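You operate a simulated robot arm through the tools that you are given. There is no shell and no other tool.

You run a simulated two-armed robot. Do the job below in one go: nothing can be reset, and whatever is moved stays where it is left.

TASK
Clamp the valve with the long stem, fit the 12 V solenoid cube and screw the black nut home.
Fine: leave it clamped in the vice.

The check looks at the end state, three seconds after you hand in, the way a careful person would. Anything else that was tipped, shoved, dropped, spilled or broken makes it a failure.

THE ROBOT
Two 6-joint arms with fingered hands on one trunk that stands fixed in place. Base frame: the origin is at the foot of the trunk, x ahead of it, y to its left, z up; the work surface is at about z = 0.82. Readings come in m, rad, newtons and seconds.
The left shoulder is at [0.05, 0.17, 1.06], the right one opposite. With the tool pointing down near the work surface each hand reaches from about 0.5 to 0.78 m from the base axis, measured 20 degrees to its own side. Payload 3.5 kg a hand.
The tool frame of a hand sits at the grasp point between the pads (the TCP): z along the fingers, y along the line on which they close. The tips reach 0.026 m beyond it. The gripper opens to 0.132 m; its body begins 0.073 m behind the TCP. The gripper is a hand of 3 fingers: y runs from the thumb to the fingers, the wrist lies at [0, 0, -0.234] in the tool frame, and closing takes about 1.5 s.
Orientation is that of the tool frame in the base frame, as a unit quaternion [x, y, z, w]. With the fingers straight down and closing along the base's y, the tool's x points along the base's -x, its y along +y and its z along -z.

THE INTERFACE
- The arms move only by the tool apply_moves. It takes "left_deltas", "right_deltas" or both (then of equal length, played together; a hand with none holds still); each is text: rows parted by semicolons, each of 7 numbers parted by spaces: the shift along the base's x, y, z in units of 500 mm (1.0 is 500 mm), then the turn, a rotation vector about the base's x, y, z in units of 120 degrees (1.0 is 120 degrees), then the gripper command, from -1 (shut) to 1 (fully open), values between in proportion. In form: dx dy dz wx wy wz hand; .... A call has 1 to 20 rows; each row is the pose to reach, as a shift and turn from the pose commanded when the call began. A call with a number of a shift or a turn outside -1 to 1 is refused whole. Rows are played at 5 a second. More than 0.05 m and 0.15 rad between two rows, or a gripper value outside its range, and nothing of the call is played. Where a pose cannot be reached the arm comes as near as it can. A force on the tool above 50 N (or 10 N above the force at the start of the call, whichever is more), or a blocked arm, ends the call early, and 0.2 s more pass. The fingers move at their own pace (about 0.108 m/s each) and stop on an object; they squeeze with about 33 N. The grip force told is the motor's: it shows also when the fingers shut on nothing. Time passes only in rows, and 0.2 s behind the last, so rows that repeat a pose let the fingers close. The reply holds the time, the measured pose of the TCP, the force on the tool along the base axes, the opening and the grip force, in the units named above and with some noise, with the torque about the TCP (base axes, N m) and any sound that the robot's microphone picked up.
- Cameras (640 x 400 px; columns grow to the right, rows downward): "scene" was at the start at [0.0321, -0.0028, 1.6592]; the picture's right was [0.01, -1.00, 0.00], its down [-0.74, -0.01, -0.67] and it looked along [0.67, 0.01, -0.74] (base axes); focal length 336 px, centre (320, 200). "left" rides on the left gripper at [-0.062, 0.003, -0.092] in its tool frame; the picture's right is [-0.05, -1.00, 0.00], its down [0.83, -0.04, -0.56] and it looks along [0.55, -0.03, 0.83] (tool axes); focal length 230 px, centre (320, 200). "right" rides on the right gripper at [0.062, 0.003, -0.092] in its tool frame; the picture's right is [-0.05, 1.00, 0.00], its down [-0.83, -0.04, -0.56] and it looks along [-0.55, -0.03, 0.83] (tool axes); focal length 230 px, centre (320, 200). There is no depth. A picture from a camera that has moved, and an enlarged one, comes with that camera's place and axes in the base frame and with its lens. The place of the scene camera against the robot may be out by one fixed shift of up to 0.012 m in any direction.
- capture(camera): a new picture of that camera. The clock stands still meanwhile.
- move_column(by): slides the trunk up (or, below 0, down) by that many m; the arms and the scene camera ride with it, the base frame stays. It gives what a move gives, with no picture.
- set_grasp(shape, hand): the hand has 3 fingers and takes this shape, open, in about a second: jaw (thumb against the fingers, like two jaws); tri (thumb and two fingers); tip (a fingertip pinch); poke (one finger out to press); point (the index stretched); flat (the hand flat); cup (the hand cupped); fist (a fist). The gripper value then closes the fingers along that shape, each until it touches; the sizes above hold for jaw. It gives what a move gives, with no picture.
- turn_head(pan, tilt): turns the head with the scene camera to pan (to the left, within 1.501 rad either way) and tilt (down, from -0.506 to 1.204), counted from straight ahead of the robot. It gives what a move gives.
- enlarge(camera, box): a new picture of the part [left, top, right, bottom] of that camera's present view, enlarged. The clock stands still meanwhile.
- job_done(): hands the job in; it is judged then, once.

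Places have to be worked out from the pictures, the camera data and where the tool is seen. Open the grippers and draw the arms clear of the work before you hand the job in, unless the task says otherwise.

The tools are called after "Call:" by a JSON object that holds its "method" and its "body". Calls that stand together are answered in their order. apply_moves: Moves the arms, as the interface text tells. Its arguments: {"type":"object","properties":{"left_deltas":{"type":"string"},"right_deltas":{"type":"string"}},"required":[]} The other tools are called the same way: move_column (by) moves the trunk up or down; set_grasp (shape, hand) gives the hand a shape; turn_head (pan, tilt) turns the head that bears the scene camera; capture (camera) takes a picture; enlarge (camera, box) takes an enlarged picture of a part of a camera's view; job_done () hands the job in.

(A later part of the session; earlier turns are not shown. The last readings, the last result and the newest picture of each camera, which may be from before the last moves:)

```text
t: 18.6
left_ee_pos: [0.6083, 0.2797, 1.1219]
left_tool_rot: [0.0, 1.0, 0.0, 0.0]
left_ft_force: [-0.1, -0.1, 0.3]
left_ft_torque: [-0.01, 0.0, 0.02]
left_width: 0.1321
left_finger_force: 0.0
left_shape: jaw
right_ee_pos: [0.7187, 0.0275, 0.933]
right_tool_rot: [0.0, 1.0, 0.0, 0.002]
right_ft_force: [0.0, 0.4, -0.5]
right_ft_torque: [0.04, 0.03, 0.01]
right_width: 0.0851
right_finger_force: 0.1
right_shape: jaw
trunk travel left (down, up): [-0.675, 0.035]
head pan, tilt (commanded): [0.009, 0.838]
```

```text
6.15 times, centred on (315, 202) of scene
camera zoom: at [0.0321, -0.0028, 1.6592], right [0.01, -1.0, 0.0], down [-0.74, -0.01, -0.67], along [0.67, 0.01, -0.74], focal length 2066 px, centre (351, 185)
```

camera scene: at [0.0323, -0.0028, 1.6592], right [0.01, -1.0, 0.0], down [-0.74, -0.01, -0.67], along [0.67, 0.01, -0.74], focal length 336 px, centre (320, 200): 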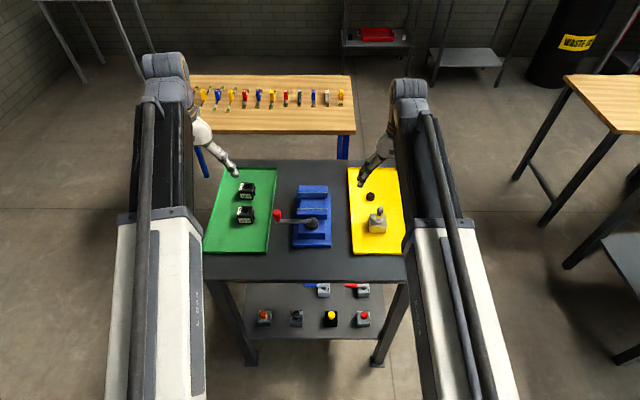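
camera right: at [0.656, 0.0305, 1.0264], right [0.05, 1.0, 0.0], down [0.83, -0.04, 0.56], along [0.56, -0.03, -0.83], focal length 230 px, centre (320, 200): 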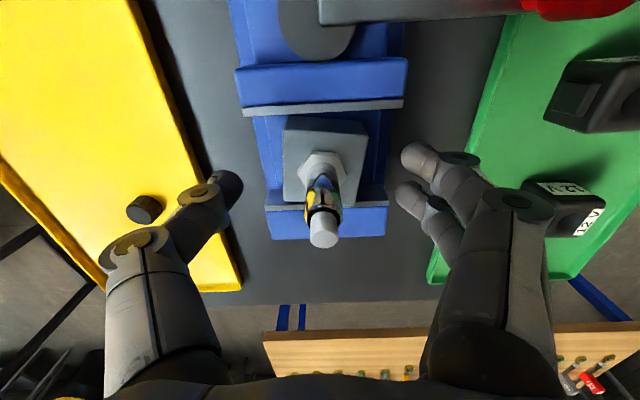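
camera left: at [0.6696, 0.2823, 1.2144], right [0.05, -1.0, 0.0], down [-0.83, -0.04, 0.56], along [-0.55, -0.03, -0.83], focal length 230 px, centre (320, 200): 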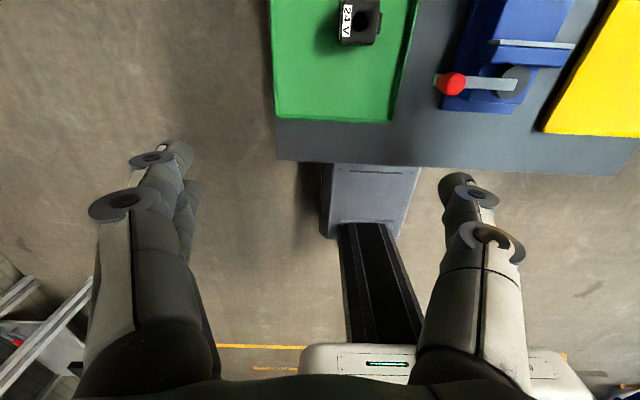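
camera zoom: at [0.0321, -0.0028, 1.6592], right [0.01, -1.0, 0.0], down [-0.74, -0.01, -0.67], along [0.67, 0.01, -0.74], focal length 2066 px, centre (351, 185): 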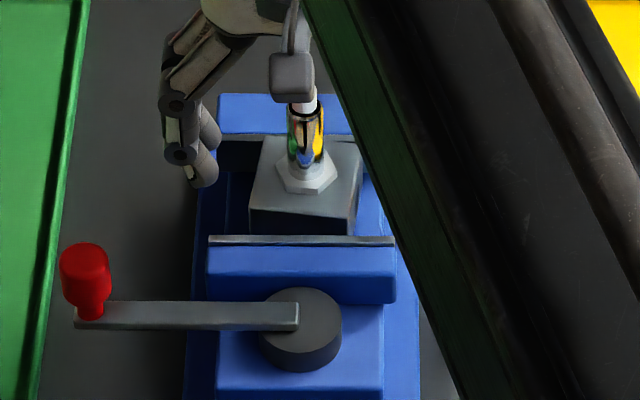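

The valve stands in the gap, released, slightly yawed (the jaws will square it). I'll raise the right hand straight up clear of the stem and draw it off to its own side.

Call:
{"method": "apply_moves", "body": {"right_deltas": "0 0 0.05 0 0 0 0.5; 0 0 0.11 0 0 0 0.5; 0 0 0.17 0 0 0 0.5; 0 0 0.23 0 0 0 0.5; -0.03 -0.08 0.24 0 0 0 0.5; -0.07 -0.16 0.25 0 0 0 0.5; -0.11 -0.24 0.26 0 0 0 0.5; -0.15 -0.32 0.27 0 0 0 0.5; -0.19 -0.40 0.28 0 0 0 0.5; -0.22 -0.46 0.28 0 0 0 0.5"}}

Call:
{"method": "enlarge", "body": {"camera": "scene", "box": [265, 165, 355, 255]}}

Call:
{"method": "capture", "body": {"camera": "right"}}

Call:
{"method": "enlarge", "body": {"camera": "left", "box": [420, 0, 600, 130]}}

```text
t: 20.8
left_ee_pos: [0.6082, 0.2789, 1.123]
left_tool_rot: [-0.001, 1.0, 0.0, -0.001]
left_ft_force: [0.2, -0.5, 0.8]
left_ft_torque: [0.03, 0.05, 0.0]
left_width: 0.1318
left_finger_force: 0.1
left_shape: jaw
right_ee_pos: [0.6082, -0.2036, 1.0746]
right_tool_rot: [0.0, 1.0, 0.0, 0.0]
right_ft_force: [0.2, 0.4, -0.5]
right_ft_torque: [0.01, -0.01, -0.02]
right_width: 0.0987
right_finger_force: 0.0
right_shape: jaw
right hand out of reach, approached as far as the arm can: row 3, 4
trunk travel left (down, up): [-0.675, 0.035]
head pan, tilt (commanded): [0.009, 0.838]
```

```text
4.44 times, centred on (310, 210) of scene
camera zoom: at [0.0319, -0.003, 1.6592], right [0.01, -1.0, 0.0], down [-0.74, -0.01, -0.67], along [0.67, 0.01, -0.74], focal length 1492 px, centre (364, 156)
```

zoom: 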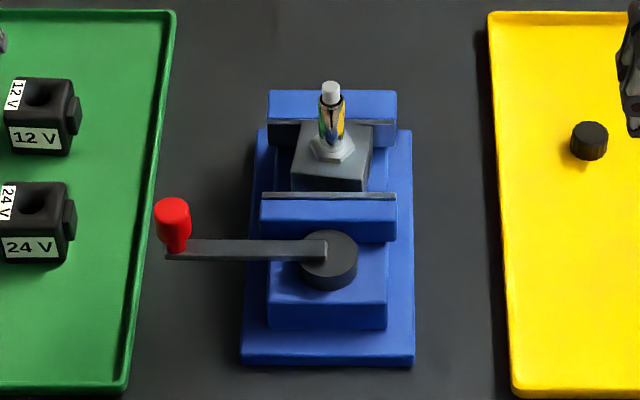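

```text
taken
camera right: at [0.5467, -0.1998, 1.1673], right [0.05, 1.0, 0.0], down [0.83, -0.04, 0.56], along [0.55, -0.03, -0.83], focal length 230 px, centre (320, 200)
```

right: 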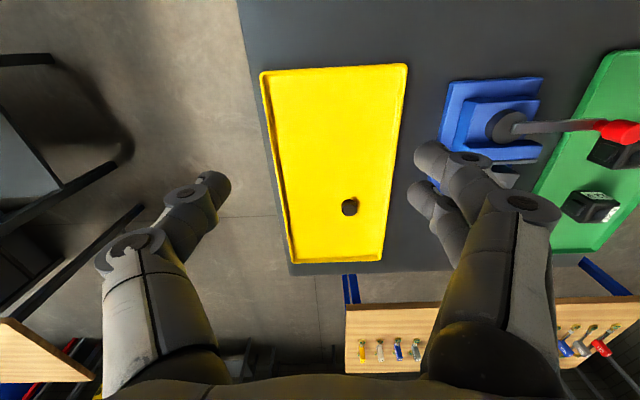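

```text
3.08 times, centred on (510, 65) of left
camera zoom: at [0.6692, 0.2823, 1.2146], right [0.05, -1.0, 0.0], down [-0.83, -0.04, 0.56], along [-0.55, -0.03, -0.83], focal length 708 px, centre (-265, 615)
```

zoom: 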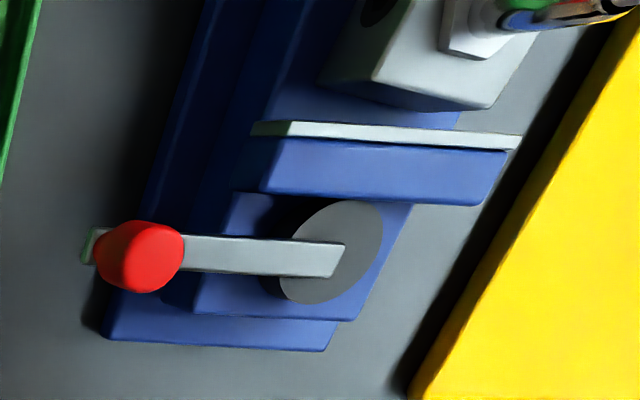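

The valve stands well in the gap. The knob triangulates to about (0.642, 0.130), top z≈0.922, 0.10 m from the pivot. I'll bring the left hand over the knob with the fingers partly closed.

Call:
{"method": "apply_moves", "body": {"left_deltas": "0.012 -0.05 -0.04 0 0 0 0.3; 0.023 -0.10 -0.08 0 0 0 0.15; 0.034 -0.15 -0.12 0 0 0 0.1; 0.045 -0.20 -0.16 0 0 0 0.1; 0.056 -0.25 -0.20 0 0 0 0.1; 0.067 -0.302 -0.24 0 0 0 0.1; 0.067 -0.302 -0.27 0 0 0 0.1; 0.067 -0.302 -0.27 0 0 0 0.1"}}

Call:
{"method": "capture", "body": {"camera": "left"}}

Call:
{"method": "enlarge", "body": {"camera": "scene", "box": [245, 165, 355, 255]}}

```text
t: 22.6
left_ee_pos: [0.6418, 0.1295, 0.9856]
left_tool_rot: [0.001, 1.0, 0.0, 0.0]
left_ft_force: [-0.5, 0.6, -0.3]
left_ft_torque: [0.0, 0.0, 0.02]
left_width: 0.0733
left_finger_force: 0.1
left_shape: jaw
right_ee_pos: [0.6094, -0.2016, 1.0737]
right_tool_rot: [0.0, 1.0, 0.0, 0.0]
right_ft_force: [-0.6, 0.2, -0.2]
right_ft_torque: [-0.03, 0.03, -0.03]
right_width: 0.0987
right_finger_force: 0.1
right_shape: jaw
trunk travel left (down, up): [-0.675, 0.035]
head pan, tilt (commanded): [0.009, 0.838]
```

```text
taken
camera left: at [0.7031, 0.1317, 1.0793], right [0.05, -1.0, 0.0], down [-0.83, -0.04, 0.56], along [-0.55, -0.03, -0.83], focal length 230 px, centre (320, 200)
```

left: 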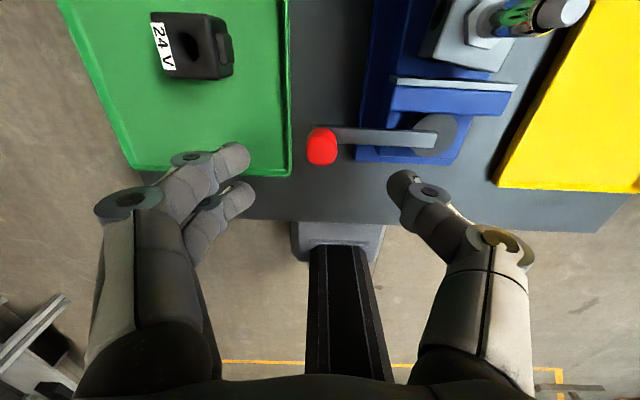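

```text
4.44 times, centred on (300, 210) of scene
camera zoom: at [0.0321, -0.0028, 1.6592], right [0.01, -1.0, 0.0], down [-0.74, -0.01, -0.67], along [0.67, 0.01, -0.74], focal length 1492 px, centre (409, 156)
```

zoom: 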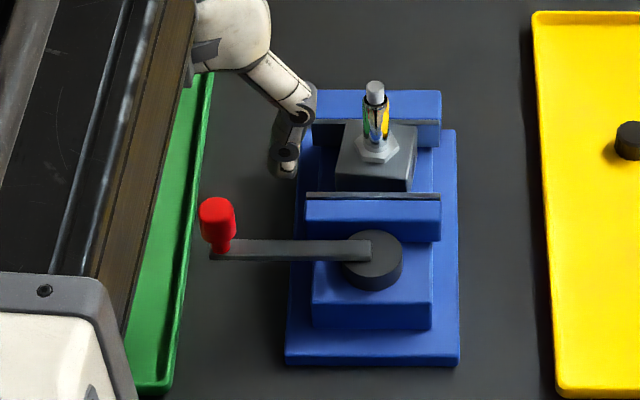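

The knob is under the hand at about (0.643, 0.128). I'll descend to TCP z≈0.918 and close around it.

Call:
{"method": "apply_moves", "body": {"left_deltas": "0.001 -0.003 -0.05 0 0 0 0.1; 0.001 -0.003 -0.10 0 0 0 0.1; 0.001 -0.003 -0.138 0 0 0 0.1; 0.001 -0.003 -0.138 0 0 0 -0.1; 0.001 -0.003 -0.138 0 0 0 -0.3; 0.001 -0.003 -0.138 0 0 0 -0.45; 0.001 -0.003 -0.138 0 0 0 -0.45"}}

Call:
{"method": "capture", "body": {"camera": "left"}}

Call:
{"method": "enlarge", "body": {"camera": "scene", "box": [245, 165, 355, 255]}}

```text
t: 24.2
left_ee_pos: [0.6423, 0.1274, 0.9179]
left_tool_rot: [0.001, 1.0, 0.0, 0.0]
left_ft_force: [0.7, -0.8, -0.8]
left_ft_torque: [0.0, 0.05, 0.0]
left_width: 0.0368
left_finger_force: 0.0
left_shape: jaw
right_ee_pos: [0.6093, -0.2019, 1.0746]
right_tool_rot: [0.0, 1.0, 0.0, 0.0]
right_ft_force: [-0.2, 0.4, 0.1]
right_ft_torque: [-0.01, -0.02, -0.02]
right_width: 0.0985
right_finger_force: 0.0
right_shape: jaw
trunk travel left (down, up): [-0.675, 0.035]
head pan, tilt (commanded): [0.009, 0.838]
```

```text
taken
camera left: at [0.7033, 0.13, 1.0103], right [0.05, -1.0, 0.0], down [-0.83, -0.04, 0.56], along [-0.55, -0.03, -0.83], focal length 230 px, centre (320, 200)
```

left: 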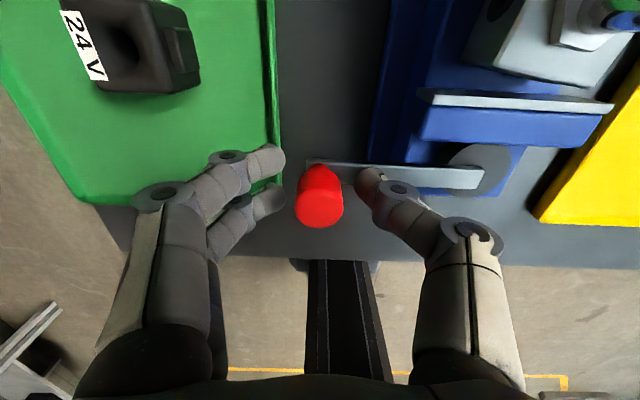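

```text
4.44 times, centred on (300, 210) of scene
camera zoom: at [0.0321, -0.0028, 1.6592], right [0.01, -1.0, 0.0], down [-0.74, -0.01, -0.67], along [0.67, 0.01, -0.74], focal length 1492 px, centre (409, 156)
```

zoom: 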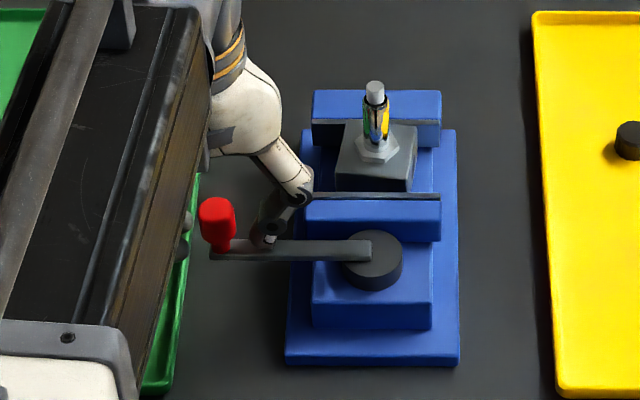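

The knob lies between thumb and two fingers. I'll close fully on it.

Call:
{"method": "apply_moves", "body": {"left_deltas": "0 0 0 0 0 0 -0.6; 0 0 0 0 0 0 -0.75; 0 0 0 0 0 0 -0.9; 0 0 0 0 0 0 -1; 0 0 0 0 0 0 -1; 0 0 0 0 0 0 -1; 0 0 0 0 0 0 -1"}}

Call:
{"method": "capture", "body": {"camera": "left"}}

Call:
{"method": "enlarge", "body": {"camera": "scene", "box": [245, 165, 355, 255]}}

```text
t: 25.8
left_ee_pos: [0.6432, 0.1278, 0.9178]
left_tool_rot: [0.0, 1.0, 0.0, 0.0]
left_ft_force: [-1.6, -1.9, -5.0]
left_ft_torque: [-0.05, 0.01, -0.02]
left_width: 0.0126
left_finger_force: 32.8
left_shape: jaw
right_ee_pos: [0.6099, -0.2035, 1.0743]
right_tool_rot: [0.0, 1.0, -0.001, 0.0]
right_ft_force: [0.0, 0.4, -0.3]
right_ft_torque: [-0.01, 0.0, -0.02]
right_width: 0.0989
right_finger_force: 0.1
right_shape: jaw
trunk travel left (down, up): [-0.675, 0.035]
head pan, tilt (commanded): [0.009, 0.838]
```

```text
taken
camera left: at [0.7035, 0.1298, 1.0099], right [0.05, -1.0, 0.0], down [-0.83, -0.04, 0.56], along [-0.55, -0.03, -0.83], focal length 230 px, centre (320, 200)
```

left: 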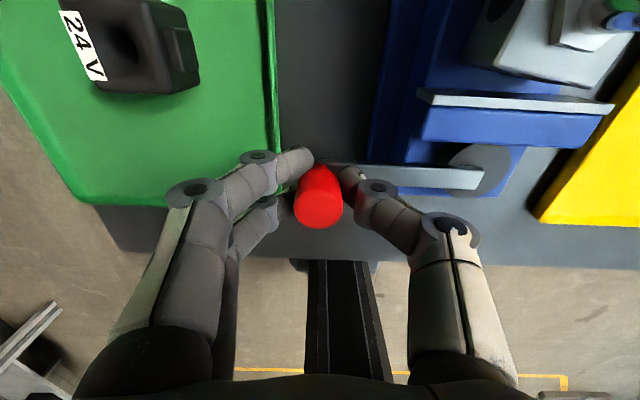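

```text
4.44 times, centred on (300, 210) of scene
camera zoom: at [0.0325, -0.003, 1.6591], right [0.01, -1.0, 0.0], down [-0.74, -0.01, -0.67], along [0.67, 0.01, -0.74], focal length 1492 px, centre (409, 156)
```

zoom: 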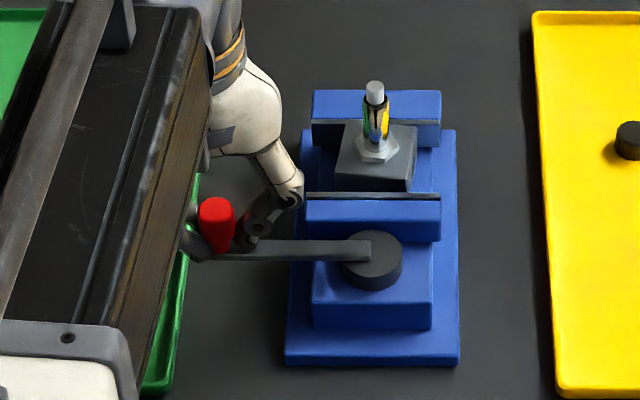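

The knob is held (33 N). I'll try a small arc of about 10° toward the robot (counter-clockwise seen from above) and see whether the jaw moves and which way.

Call:
{"method": "apply_moves", "body": {"left_deltas": "-0.009 0 0 0 0 0 -1; -0.017 -0.001 0 0 0 0 -1; -0.026 -0.002 0 0 0 0 -1; -0.034 -0.003 0 0 0 0 -1; -0.034 -0.003 0 0 0 0 -1"}}

Call:
{"method": "capture", "body": {"camera": "left"}}

Call:
{"method": "enlarge", "body": {"camera": "scene", "box": [245, 165, 355, 255]}}

```text
t: 27.0
left_ee_pos: [0.6253, 0.1263, 0.9181]
left_tool_rot: [0.0, 1.0, -0.001, 0.0]
left_ft_force: [7.9, 1.4, -5.7]
left_ft_torque: [0.05, -0.14, 0.28]
left_width: 0.0121
left_finger_force: 32.9
left_shape: jaw
right_ee_pos: [0.6104, -0.204, 1.0731]
right_tool_rot: [0.0, 1.0, 0.0, 0.0]
right_ft_force: [-0.8, 0.5, 0.1]
right_ft_torque: [0.01, 0.01, 0.04]
right_width: 0.0987
right_finger_force: 0.1
right_shape: jaw
trunk travel left (down, up): [-0.675, 0.035]
head pan, tilt (commanded): [0.009, 0.838]
```

```text
taken
camera left: at [0.6871, 0.1288, 1.01], right [0.05, -1.0, 0.0], down [-0.83, -0.04, 0.56], along [-0.56, -0.03, -0.83], focal length 230 px, centre (320, 200)
```

left: 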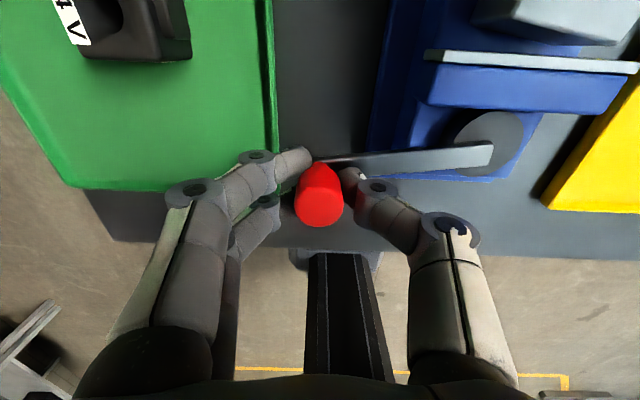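

```text
4.44 times, centred on (300, 210) of scene
camera zoom: at [0.0336, -0.0025, 1.6591], right [0.01, -1.0, 0.0], down [-0.74, -0.01, -0.67], along [0.67, 0.01, -0.74], focal length 1492 px, centre (409, 156)
```

zoom: 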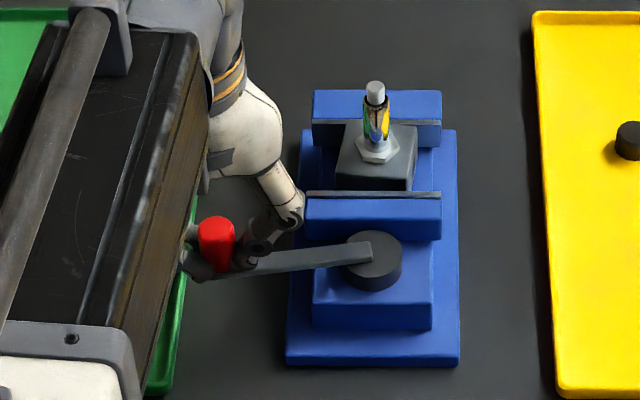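

The lever followed the hand with only about 8 N. I'll continue the arc to about 40° and compare the jaw position.

Call:
{"method": "apply_moves", "body": {"left_deltas": "-0.0168 -0.0036 0 0 0 0 -1; -0.033 -0.0088 0 0 0 0 -1; -0.0488 -0.0154 0 0 0 0 -1; -0.064 -0.0232 0 0 0 0 -1; -0.0784 -0.0324 0 0 0 0 -1; -0.092 -0.0428 0 0 0 0 -1; -0.092 -0.0428 0 0 0 0 -1"}}

Call:
{"method": "capture", "body": {"camera": "left"}}

Call:
{"method": "enlarge", "body": {"camera": "scene", "box": [245, 165, 355, 255]}}

```text
t: 28.6
left_ee_pos: [0.5793, 0.1064, 0.9182]
left_tool_rot: [-0.001, 1.0, 0.0, -0.001]
left_ft_force: [3.5, 5.3, -4.9]
left_ft_torque: [0.14, -0.11, 0.27]
left_width: 0.0104
left_finger_force: 32.8
left_shape: jaw
right_ee_pos: [0.6084, -0.2032, 1.0747]
right_tool_rot: [0.0, 1.0, 0.0, 0.0]
right_ft_force: [0.3, 0.6, 0.4]
right_ft_torque: [-0.01, 0.01, 0.02]
right_width: 0.0984
right_finger_force: 0.1
right_shape: jaw
trunk travel left (down, up): [-0.675, 0.035]
head pan, tilt (commanded): [0.009, 0.838]
```

```text
taken
camera left: at [0.6405, 0.1079, 1.0099], right [0.05, -1.0, 0.0], down [-0.83, -0.04, 0.56], along [-0.56, -0.03, -0.83], focal length 230 px, centre (320, 200)
```

left: 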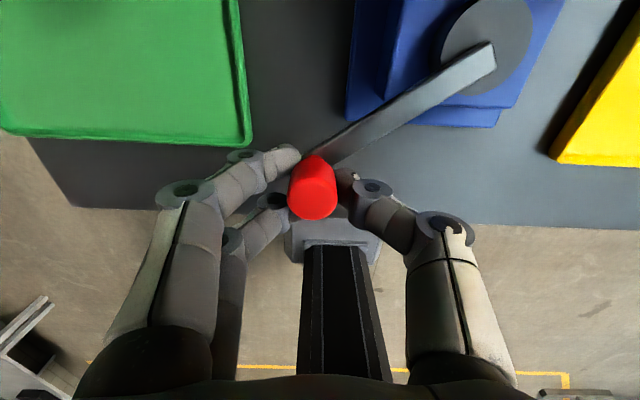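

```text
4.44 times, centred on (300, 210) of scene
camera zoom: at [0.0328, -0.002, 1.6591], right [0.01, -1.0, 0.0], down [-0.74, -0.01, -0.67], along [0.67, 0.01, -0.74], focal length 1492 px, centre (409, 156)
```

zoom: 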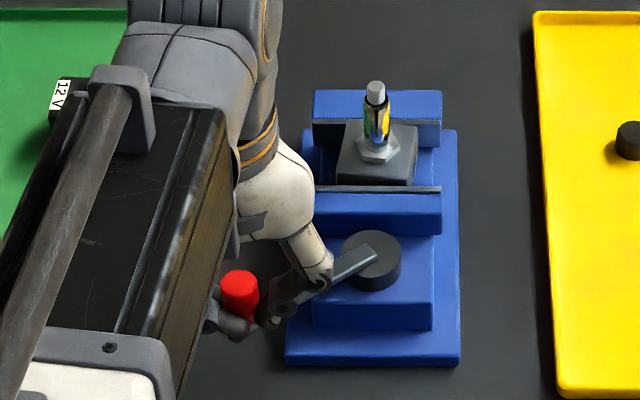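

The moving jaw has advanced about 5–6 mm over 40°, so this direction closes it. I'll carry on around the arc to about 82°.

Call:
{"method": "apply_moves", "body": {"left_deltas": "-0.009 -0.008 0 0 0 0 -1; -0.0174 -0.0166 0 0 0 0 -1; -0.0326 -0.035 0 0 0 0 -1; -0.0454 -0.0552 0 0 0 0 -1; -0.0558 -0.0768 0 0 0 0 -1; -0.0634 -0.0994 0 0 0 0 -1; -0.068 -0.123 0 0 0 0 -1; -0.068 -0.123 0 0 0 0 -1"}}

Call:
{"method": "capture", "body": {"camera": "left"}}

Call:
{"method": "enlarge", "body": {"camera": "scene", "box": [245, 165, 355, 255]}}

```text
t: 30.4
left_ee_pos: [0.5431, 0.0436, 0.918]
left_tool_rot: [0.0, 1.0, 0.0, -0.002]
left_ft_force: [-22.2, 12.9, -18.1]
left_ft_torque: [-0.03, 0.13, 0.64]
left_width: 0.0081
left_finger_force: 33.2
left_shape: jaw
right_ee_pos: [0.608, -0.2011, 1.0747]
right_tool_rot: [0.0, 1.0, -0.001, 0.0]
right_ft_force: [0.3, -1.1, 0.2]
right_ft_torque: [-0.04, 0.0, -0.01]
right_width: 0.0988
right_finger_force: 0.1
right_shape: jaw
trunk travel left (down, up): [-0.675, 0.035]
head pan, tilt (commanded): [0.009, 0.838]
```

```text
taken
camera left: at [0.6042, 0.0463, 1.0097], right [0.05, -1.0, 0.0], down [-0.83, -0.04, 0.56], along [-0.56, -0.03, -0.83], focal length 230 px, centre (320, 200)
```

left: 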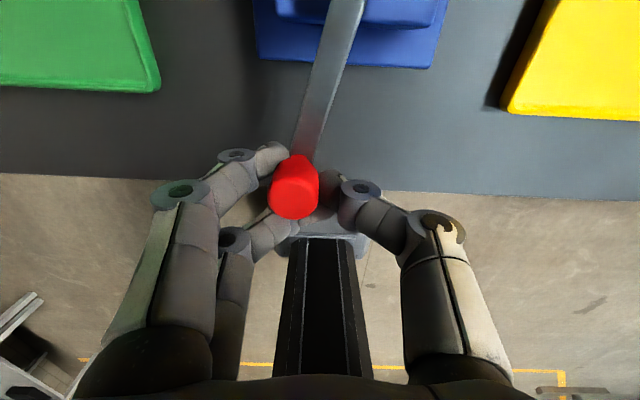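

```text
4.44 times, centred on (300, 210) of scene
camera zoom: at [0.0306, -0.0012, 1.6591], right [0.01, -1.0, 0.0], down [-0.74, -0.01, -0.67], along [0.67, 0.01, -0.74], focal length 1492 px, centre (409, 156)
```

zoom: 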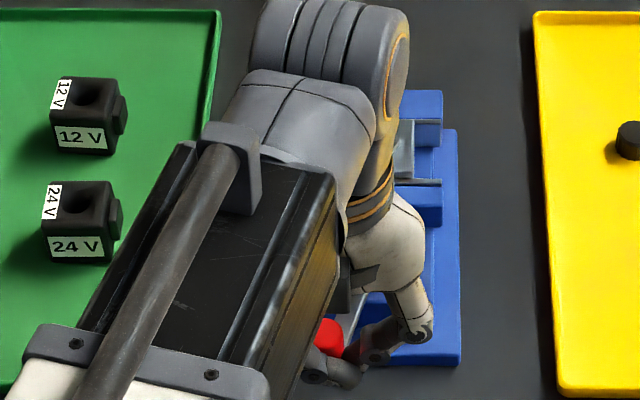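

The lever is now about 75° round, with some sideways strain (-22 N in x) from my arc being slightly off. Before adjusting I'll look at the jaw and lever from the right hand's camera.

Call:
{"method": "enlarge", "body": {"camera": "right", "box": [400, 50, 600, 220]}}

Call:
{"method": "enlarge", "body": {"camera": "left", "box": [220, 80, 420, 280]}}

```text
2.35 times, centred on (500, 135) of right
camera zoom: at [0.546, -0.1982, 1.1678], right [0.05, 1.0, 0.0], down [0.83, -0.04, 0.56], along [0.56, -0.03, -0.83], focal length 541 px, centre (-104, 353)
```

zoom: 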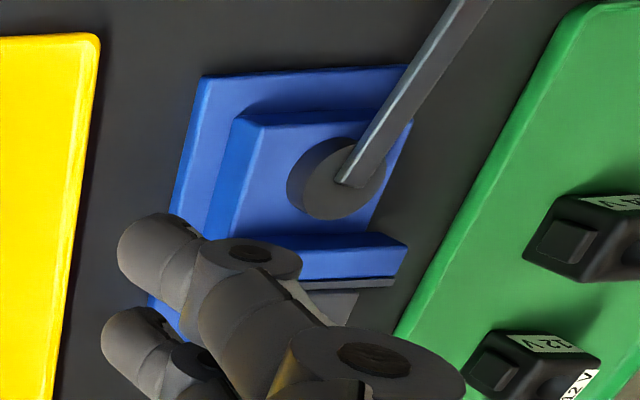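

```text
2.00 times, centred on (320, 180) of left
camera zoom: at [0.6042, 0.0463, 1.0097], right [0.05, -1.0, 0.0], down [-0.83, -0.04, 0.56], along [-0.56, -0.03, -0.83], focal length 460 px, centre (320, 240)
```

zoom: 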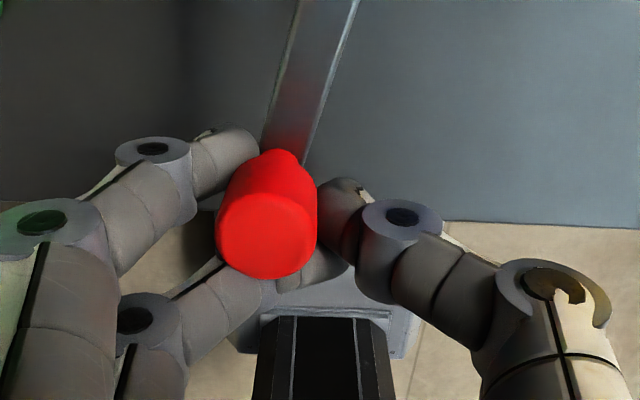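

The knob is well caged by two fingers and thumb. I'll relax the left grip slightly to relieve strain, and move the right hand to where its camera can see the jaws.

Call:
{"method": "apply_moves", "body": {"left_deltas": "0 0 0 0 0 0 -0.85; 0 0 0 0 0 0 -0.7; 0 0 0 0 0 0 -0.6; 0 0 0 0 0 0 -0.6; 0 0 0 0 0 0 -0.6", "right_deltas": "0.04 0.04 0 0 0 0 0.5; 0.08 0.08 0 0 0 0 0.5; 0.12 0.12 0 0 0 0 0.5; 0.16 0.16 0 0 0 0 0.5; 0.18 0.18 0 0 0 0 0.5"}}

Call:
{"method": "capture", "body": {"camera": "right"}}

Call:
{"method": "enlarge", "body": {"camera": "left", "box": [220, 80, 420, 280]}}

```text
t: 31.6
left_ee_pos: [0.5446, 0.0431, 0.9182]
left_tool_rot: [0.0, 1.0, 0.0, 0.001]
left_ft_force: [-9.0, -0.9, -6.8]
left_ft_torque: [-0.18, 0.07, 0.2]
left_width: 0.0271
left_finger_force: 0.0
left_shape: jaw
right_ee_pos: [0.7008, -0.1111, 1.0744]
right_tool_rot: [-0.001, 1.0, 0.0, 0.0]
right_ft_force: [0.5, -0.5, 0.1]
right_ft_torque: [0.0, 0.02, 0.03]
right_width: 0.0988
right_finger_force: 0.0
right_shape: jaw
trunk travel left (down, up): [-0.675, 0.035]
head pan, tilt (commanded): [0.009, 0.838]
```

```text
taken
camera right: at [0.638, -0.109, 1.1667], right [0.05, 1.0, 0.0], down [0.83, -0.04, 0.56], along [0.55, -0.03, -0.83], focal length 230 px, centre (320, 200)
```

right: 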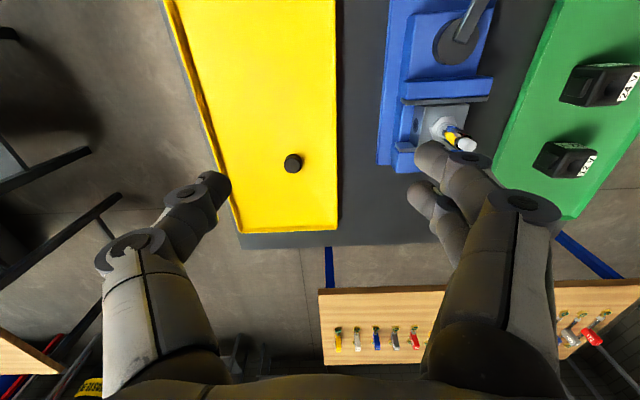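

```text
2.00 times, centred on (320, 180) of left
camera zoom: at [0.6064, 0.0452, 1.0108], right [0.05, -1.0, 0.0], down [-0.83, -0.04, 0.55], along [-0.55, -0.03, -0.83], focal length 460 px, centre (320, 240)
```

zoom: 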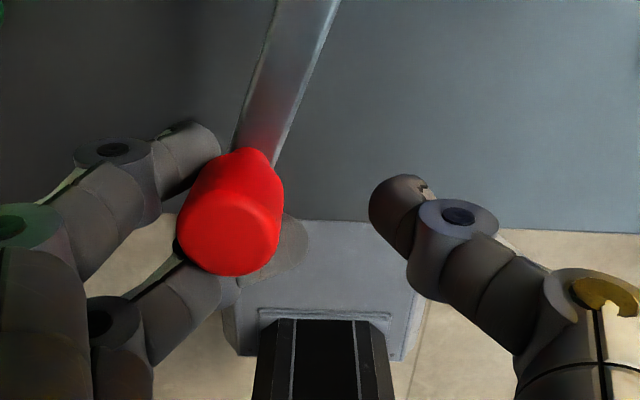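

The two fingers now cradle the knob from the +y side. I'll enlarge the jaws to see how much gap remains.

Call:
{"method": "enlarge", "body": {"camera": "right", "box": [370, 0, 520, 180]}}

```text
2.22 times, centred on (445, 90) of right
camera zoom: at [0.638, -0.109, 1.1667], right [0.05, 1.0, 0.0], down [0.83, -0.04, 0.56], along [0.55, -0.03, -0.83], focal length 511 px, centre (42, 444)
```

zoom: 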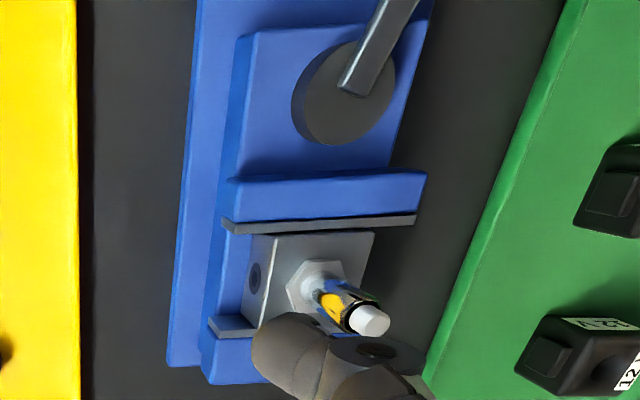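

The moving jaw is close to the block now. I'll push the knob further round toward −y with the cradling fingers, watching for the clamp force.

Call:
{"method": "apply_moves", "body": {"left_deltas": "-0.0042 -0.0142 0 0 0 0 -0.6; -0.0082 -0.0282 0 0 0 0 -0.6; -0.0092 -0.0452 0 0 0 0 -0.6; -0.0102 -0.0622 0 0 0 0 -0.6; -0.0092 -0.0792 0 0 0 0 -0.6; -0.0082 -0.0962 0 0 0 0 -0.6; -0.0082 -0.0962 0 0 0 0 -0.6"}}

Call:
{"method": "enlarge", "body": {"camera": "right", "box": [370, 0, 520, 180]}}

Call:
{"method": "capture", "body": {"camera": "left"}}

```text
t: 33.2
left_ee_pos: [0.5409, -0.0011, 0.9179]
left_tool_rot: [-0.001, 1.0, 0.002, -0.001]
left_ft_force: [-9.6, 32.8, -9.9]
left_ft_torque: [-0.38, -0.04, 0.59]
left_width: 0.0503
left_finger_force: 0.1
left_shape: jaw
right_ee_pos: [0.6989, -0.1086, 1.0745]
right_tool_rot: [0.0, 1.0, -0.001, -0.001]
right_ft_force: [0.3, 0.8, 0.3]
right_ft_torque: [-0.01, -0.01, -0.01]
right_width: 0.0986
right_finger_force: 0.1
right_shape: jaw
trunk travel left (down, up): [-0.675, 0.035]
head pan, tilt (commanded): [0.009, 0.838]
```

```text
2.22 times, centred on (445, 90) of right
camera zoom: at [0.6375, -0.1061, 1.1669], right [0.05, 1.0, 0.0], down [0.83, -0.04, 0.56], along [0.55, -0.03, -0.83], focal length 511 px, centre (42, 444)
```

zoom: 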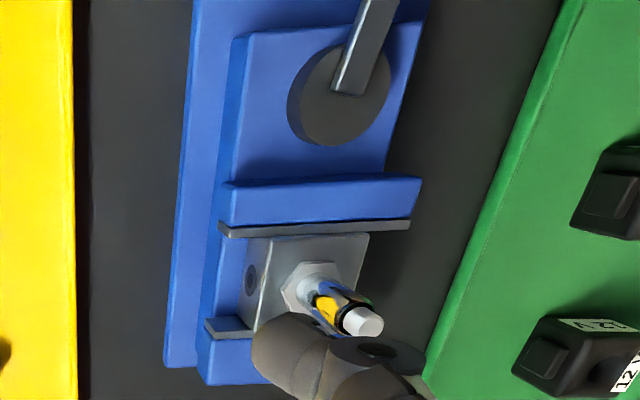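

```text
taken
camera left: at [0.6016, 0.0011, 1.0096], right [0.05, -1.0, 0.0], down [-0.83, -0.05, 0.56], along [-0.56, -0.03, -0.83], focal length 230 px, centre (320, 200)
```

left: 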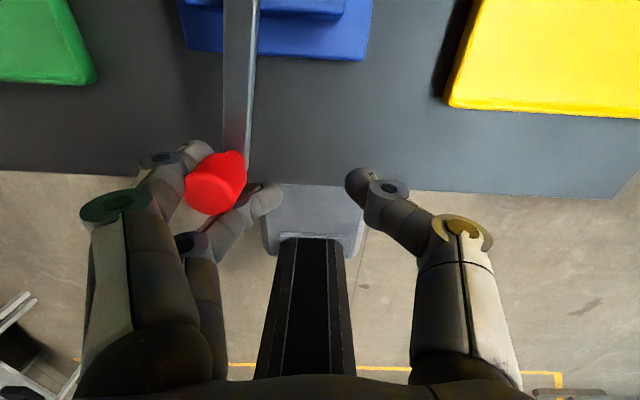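

The push met about 33 N and the fingers were pushed back open, so either the jaw has met the valve or it needs a firmer push. I'll back off, lift the left hand clear and look at the jaws properly.

Call:
{"method": "apply_moves", "body": {"left_deltas": "0 0.03 0 0 0 0 -0.2; 0 0.06 0 0 0 0 0; 0 0.07 0.05 0 0 0 0.1; 0 0.07 0.13 0 0 0 0.1; 0 0.07 0.21 0 0 0 0.1; 0 0.15 0.25 0 0 0 0.1; 0 0.24 0.25 0 0 0 0.1; 0 0.33 0.25 0 0 0 0.1; 0 0.42 0.25 0 0 0 0.1"}}

Call:
{"method": "enlarge", "body": {"camera": "scene", "box": [275, 170, 355, 250]}}

Call:
{"method": "enlarge", "body": {"camera": "right", "box": [370, 0, 520, 180]}}

```text
t: 35.2
left_ee_pos: [0.5406, 0.2058, 1.0435]
left_tool_rot: [0.001, 1.0, -0.001, -0.001]
left_ft_force: [0.8, 0.2, -0.3]
left_ft_torque: [0.01, -0.01, 0.0]
left_width: 0.0723
left_finger_force: 0.1
left_shape: jaw
right_ee_pos: [0.7004, -0.1118, 1.0737]
right_tool_rot: [0.0, 1.0, 0.0, 0.0]
right_ft_force: [0.0, 0.7, 0.7]
right_ft_torque: [0.0, -0.01, -0.03]
right_width: 0.099
right_finger_force: 0.0
right_shape: jaw
trunk travel left (down, up): [-0.675, 0.035]
head pan, tilt (commanded): [0.009, 0.838]
```

```text
5.00 times, centred on (315, 210) of scene
camera zoom: at [0.0321, -0.0024, 1.6592], right [0.01, -1.0, 0.0], down [-0.74, -0.01, -0.67], along [0.67, 0.01, -0.74], focal length 1678 px, centre (345, 150)
```

zoom: 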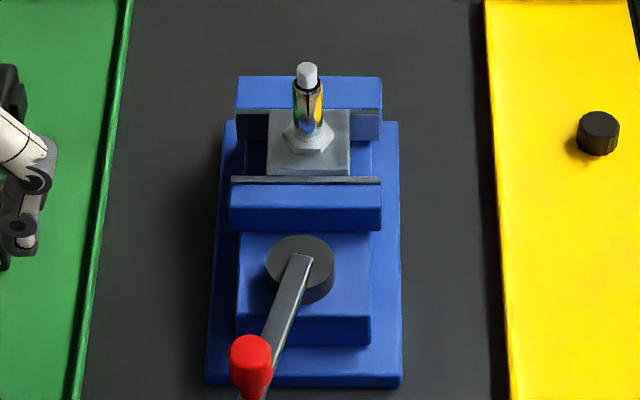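

```text
2.22 times, centred on (445, 90) of right
camera zoom: at [0.6379, -0.1089, 1.1666], right [0.05, 1.0, 0.0], down [0.83, -0.04, 0.56], along [0.55, -0.03, -0.83], focal length 511 px, centre (42, 444)
```

zoom: 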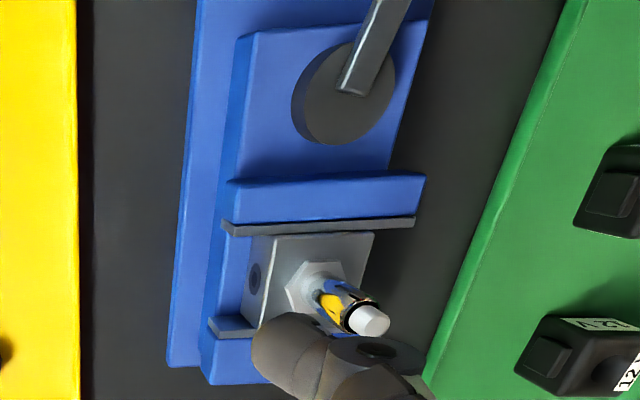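

The block now looks square to the jaws. I'll enlarge further to see whether there is still a gap at either jaw.

Call:
{"method": "enlarge", "body": {"camera": "scene", "box": [298, 180, 334, 222]}}

Call:
{"method": "enlarge", "body": {"camera": "right", "box": [410, 85, 480, 165]}}

Call:
{"method": "capture", "body": {"camera": "left"}}

```text
9.52 times, centred on (316, 201) of scene
camera zoom: at [0.0321, -0.0024, 1.6592], right [0.01, -1.0, 0.0], down [-0.74, -0.01, -0.67], along [0.67, 0.01, -0.74], focal length 3197 px, centre (358, 190)
```

zoom: 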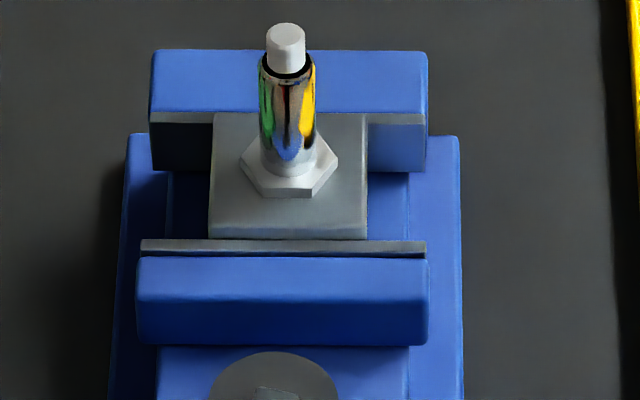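

```text
5.00 times, centred on (445, 125) of right
camera zoom: at [0.6379, -0.1089, 1.1666], right [0.05, 1.0, 0.0], down [0.83, -0.04, 0.56], along [0.55, -0.03, -0.83], focal length 1150 px, centre (-305, 575)
```

zoom: 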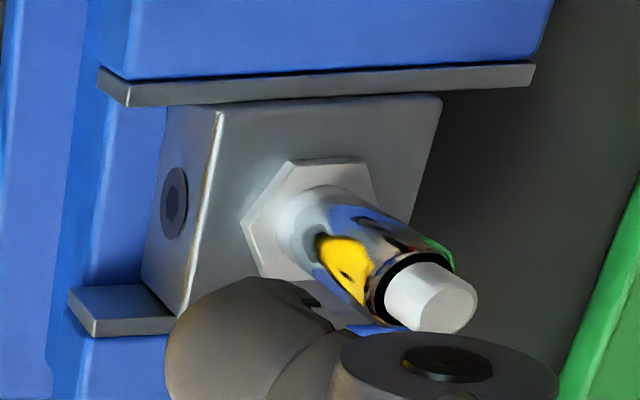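

```text
taken
camera left: at [0.6014, 0.2082, 1.1365], right [0.05, -1.0, 0.0], down [-0.83, -0.04, 0.56], along [-0.55, -0.03, -0.83], focal length 230 px, centre (320, 200)
```

left: 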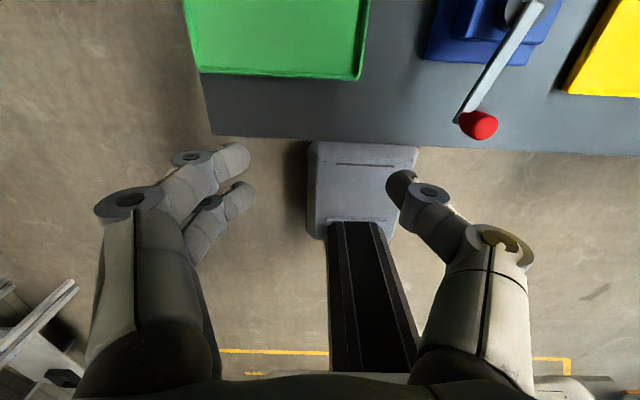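

The block touches both jaws, and the lever eased back to about 75° after release. For a firmer clamp I'll turn the left hand 90° so the knob sits between the two fingers sideways (stiff direction), and hover over the knob at about (0.550, 0.055).

Call:
{"method": "apply_moves", "body": {"left_deltas": "0.002 -0.027 -0.009 0 0 0.068 0.1; 0.003 -0.055 -0.018 0 0 0.136 0.1; 0.005 -0.082 -0.027 0 0 0.204 0.1; 0.006 -0.109 -0.036 0 0 0.273 0.1; 0.008 -0.136 -0.045 0 0 0.341 0.1; 0.01 -0.164 -0.054 0 0 0.409 0.1; 0.011 -0.191 -0.063 0 0 0.477 0.1; 0.013 -0.218 -0.072 0 0 0.545 0.1; 0.015 -0.246 -0.081 0 0 0.614 0.1; 0.016 -0.273 -0.09 0 0 0.682 0.1; 0.018 -0.301 -0.1 0 0 0.75 0.1; 0.018 -0.301 -0.1 0 0 0.75 0.1"}}

Call:
{"method": "capture", "body": {"camera": "left"}}

Call:
{"method": "capture", "body": {"camera": "scene"}}

```text
t: 37.8
left_ee_pos: [0.5574, 0.1447, 0.9944]
left_tool_rot: [-0.643, 0.765, -0.006, -0.007]
left_ft_force: [0.2, 0.2, 0.3]
left_ft_torque: [-0.05, 0.01, 0.0]
left_width: 0.0721
left_finger_force: 0.1
left_shape: jaw
left hand out of reach, approached as far as the arm can: row 9, 10, 11, 12
right_ee_pos: [0.6993, -0.1118, 1.0735]
right_tool_rot: [0.0, 1.0, 0.0, 0.0]
right_ft_force: [0.1, 0.3, 0.9]
right_ft_torque: [0.0, 0.01, 0.04]
right_width: 0.0985
right_finger_force: 0.0
right_shape: jaw
trunk travel left (down, up): [-0.675, 0.035]
head pan, tilt (commanded): [0.009, 0.838]
```

```text
taken
camera left: at [0.5635, 0.2075, 1.086], right [0.99, -0.12, 0.0], down [-0.1, -0.82, 0.57], along [-0.07, -0.57, -0.82], focal length 230 px, centre (320, 200)
```

left: 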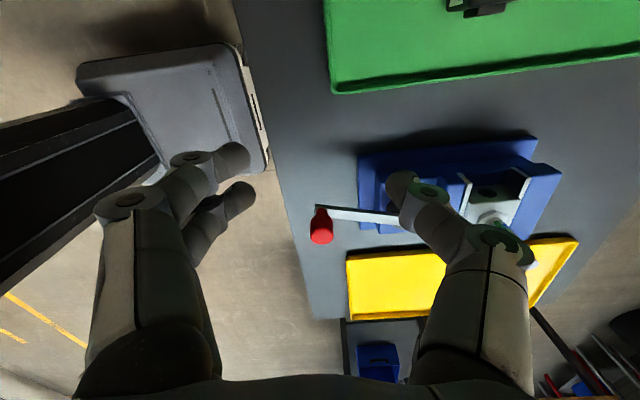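

```text
taken
camera scene: at [0.0321, -0.0026, 1.6592], right [0.01, -1.0, 0.0], down [-0.74, -0.01, -0.67], along [0.67, 0.01, -0.74], focal length 336 px, centre (320, 200)
```

scene: 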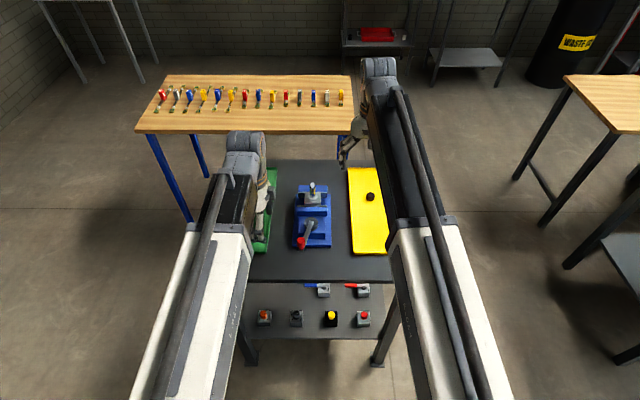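

The wrist meets its limit near +80° yaw there. I'll try the opposite yaw instead, turning in place well above the knob and tray.

Call:
{"method": "apply_moves", "body": {"left_deltas": "0 0 0.01 0 0 -0.07 0.1; 0 0 0.02 0 0 -0.14 0.1; 0 0 0.02 0 0 -0.21 0.1; 0 0 0.02 0 0 -0.28 0.1; 0 0 0.02 0 0 -0.35 0.1; 0 0 0.02 0 0 -0.42 0.1; 0 0 0.02 0 0 -0.49 0.1; 0 0 0.02 0 0 -0.56 0.1; 0 0 0.02 0 0 -0.63 0.1; 0 0 0.02 0 0 -0.70 0.1; 0 0 0.02 0 0 -0.77 0.1; 0 0 0.02 0 0 -0.84 0.1; 0 0 0.02 0 0 -0.91 0.1; 0 0 0.02 0 0 -0.98 0.1"}}

Call:
{"method": "apply_moves", "body": {"left_deltas": "0 -0.02 0 0 0 -0.07 0.1; 0 -0.04 0 0 0 -0.14 0.1; 0 -0.06 0 0 0 -0.21 0.1; 0 -0.09 0 0 0 -0.28 0.1; 0 -0.11 0 0 0 -0.35 0.1; 0 -0.14 0 0 0 -0.40 0.1; -0.016 -0.17 0 0 0 -0.43 0.1; -0.016 -0.178 0 0 0 -0.43 0.1"}}

Call:
{"method": "capture", "body": {"camera": "left"}}

Call:
{"method": "capture", "body": {"camera": "scene"}}

```text
t: 40.8
left_ee_pos: [0.5553, 0.1464, 1.0029]
left_tool_rot: [0.323, 0.946, 0.001, -0.009]
left_ft_force: [-0.4, 0.9, -0.6]
left_ft_torque: [0.0, 0.01, 0.02]
left_width: 0.0722
left_finger_force: 0.0
left_shape: jaw
right_ee_pos: [0.6995, -0.113, 1.0743]
right_tool_rot: [0.0, 1.0, 0.0, 0.0]
right_ft_force: [-0.2, 0.1, 0.1]
right_ft_torque: [-0.02, -0.02, 0.01]
right_width: 0.0987
right_finger_force: 0.0
right_shape: jaw
trunk travel left (down, up): [-0.675, 0.035]
head pan, tilt (commanded): [0.009, 0.838]
```

```text
t: 42.6
left_ee_pos: [0.5482, 0.0573, 1.0027]
left_tool_rot: [0.702, 0.712, 0.006, -0.007]
left_ft_force: [-1.9, 0.8, 0.1]
left_ft_torque: [0.01, 0.0, -0.03]
left_width: 0.0724
left_finger_force: 0.1
left_shape: jaw
right_ee_pos: [0.6998, -0.1122, 1.0737]
right_tool_rot: [0.0, 1.0, 0.001, 0.0]
right_ft_force: [-0.4, -0.1, -0.6]
right_ft_torque: [0.01, 0.03, -0.03]
right_width: 0.0987
right_finger_force: 0.0
right_shape: jaw
trunk travel left (down, up): [-0.675, 0.035]
head pan, tilt (commanded): [0.009, 0.838]
```

```text
taken
camera left: at [0.5517, -0.008, 1.095], right [-1.0, -0.07, 0.0], down [-0.05, 0.82, 0.57], along [-0.04, 0.57, -0.82], focal length 230 px, centre (320, 200)
```

left: 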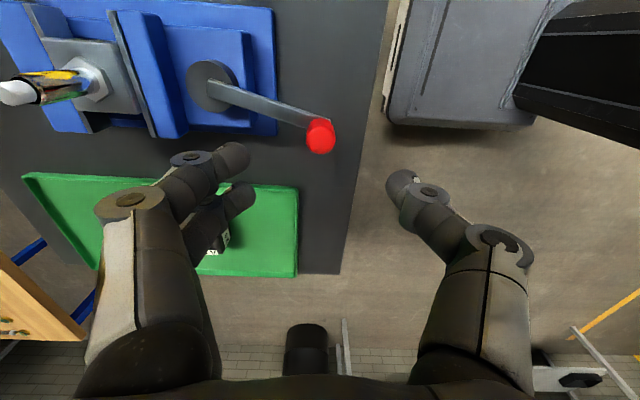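

```text
taken
camera scene: at [0.0321, -0.0028, 1.6592], right [0.01, -1.0, 0.0], down [-0.74, -0.01, -0.67], along [0.67, 0.01, -0.74], focal length 336 px, centre (320, 200)
```

scene: 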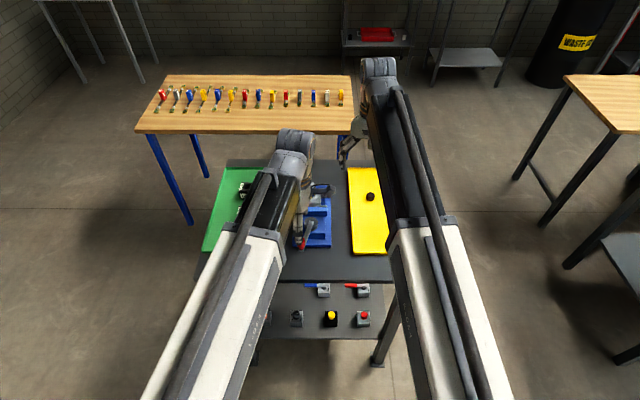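

Yaw −89° works. The knob is at about (0.546, 0.052); I'll descend around it and close, with the finger pair straddling it sideways.

Call:
{"method": "apply_moves", "body": {"left_deltas": "-0.0036 -0.0114 -0.05 0 0 0 0.1; -0.0036 -0.0114 -0.10 0 0 0 0.1; -0.0036 -0.0114 -0.14 0 0 0 0.1; -0.0036 -0.0114 -0.169 0 0 0 0.1; -0.0036 -0.0114 -0.169 0 0 0 -0.3; -0.0036 -0.0114 -0.169 0 0 0 -0.6; -0.0036 -0.0114 -0.169 0 0 0 -0.8; -0.0036 -0.0114 -0.169 0 0 0 -1; -0.0036 -0.0114 -0.169 0 0 0 -1; -0.0036 -0.0114 -0.169 0 0 0 -1; -0.0036 -0.0114 -0.169 0 0 0 -1"}}

Call:
{"method": "capture", "body": {"camera": "left"}}

```text
t: 45.0
left_ee_pos: [0.5459, 0.0501, 0.9194]
left_tool_rot: [0.702, 0.712, 0.005, -0.007]
left_ft_force: [-8.6, -2.0, -7.3]
left_ft_torque: [0.01, 0.13, 0.07]
left_width: 0.0083
left_finger_force: 33.0
left_shape: jaw
right_ee_pos: [0.6998, -0.1116, 1.0736]
right_tool_rot: [0.001, 1.0, 0.0, 0.0]
right_ft_force: [0.3, 0.5, -0.2]
right_ft_torque: [-0.01, 0.01, -0.02]
right_width: 0.0984
right_finger_force: 0.0
right_shape: jaw
trunk travel left (down, up): [-0.675, 0.035]
head pan, tilt (commanded): [0.009, 0.838]
```

```text
taken
camera left: at [0.5495, -0.0139, 1.0103], right [-1.0, -0.07, 0.0], down [-0.05, 0.82, 0.57], along [-0.04, 0.57, -0.82], focal length 230 px, centre (320, 200)
```

left: 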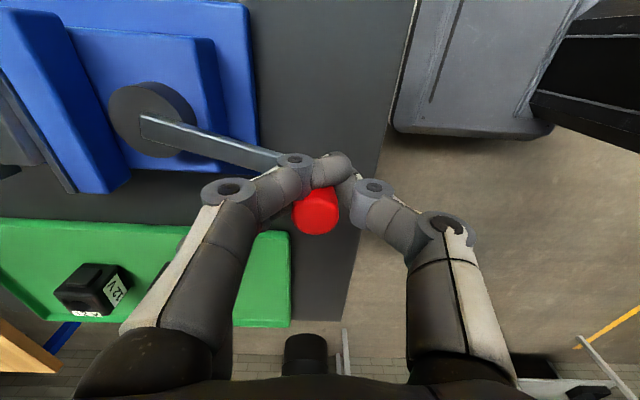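

The knob is caged firmly. I'll push on round in small steps toward −y and see at what angle the force builds.

Call:
{"method": "apply_moves", "body": {"left_deltas": "-0.0012 -0.008 0 0 0 0 -1; -0.0024 -0.016 0 0 0 0 -1; -0.003 -0.0245 0 0 0 0 -1; -0.0036 -0.0332 0 0 0 0 -1; -0.0036 -0.0332 0 0 0 0 -1"}}

Call:
{"method": "capture", "body": {"camera": "left"}}

Call:
{"method": "enlarge", "body": {"camera": "right", "box": [370, 0, 520, 180]}}

```text
t: 46.2
left_ee_pos: [0.5478, 0.0326, 0.9187]
left_tool_rot: [0.702, 0.712, 0.006, -0.006]
left_ft_force: [15.1, -6.8, 2.3]
left_ft_torque: [-0.08, -0.31, -0.32]
left_width: 0.0023
left_finger_force: 32.8
left_shape: jaw
right_ee_pos: [0.7016, -0.1124, 1.0723]
right_tool_rot: [0.0, 1.0, 0.001, -0.002]
right_ft_force: [0.3, 0.0, 0.2]
right_ft_torque: [-0.04, -0.01, 0.0]
right_width: 0.0989
right_finger_force: 0.1
right_shape: jaw
trunk travel left (down, up): [-0.675, 0.035]
head pan, tilt (commanded): [0.009, 0.838]
```

```text
taken
camera left: at [0.5506, -0.0324, 1.0106], right [-1.0, -0.07, 0.0], down [-0.05, 0.82, 0.57], along [-0.04, 0.57, -0.82], focal length 230 px, centre (320, 200)
```

left: 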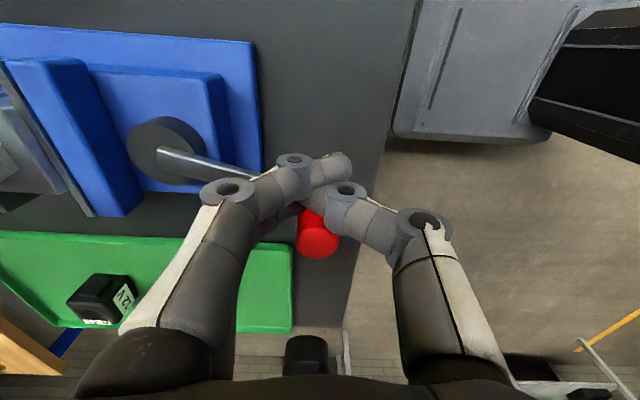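

```text
2.22 times, centred on (445, 90) of right
camera zoom: at [0.6395, -0.1104, 1.1658], right [0.05, 1.0, 0.0], down [0.83, -0.04, 0.55], along [0.55, -0.03, -0.83], focal length 511 px, centre (42, 444)
```

zoom: 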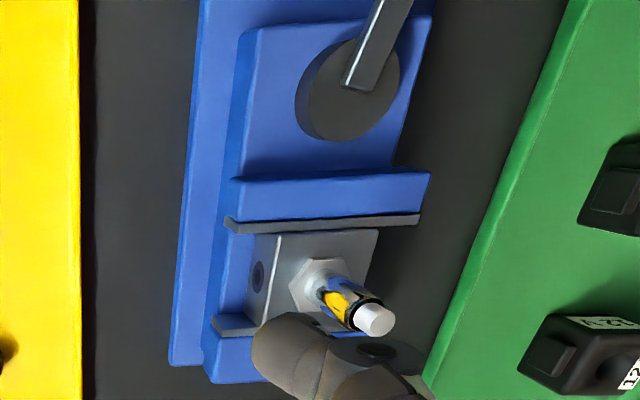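

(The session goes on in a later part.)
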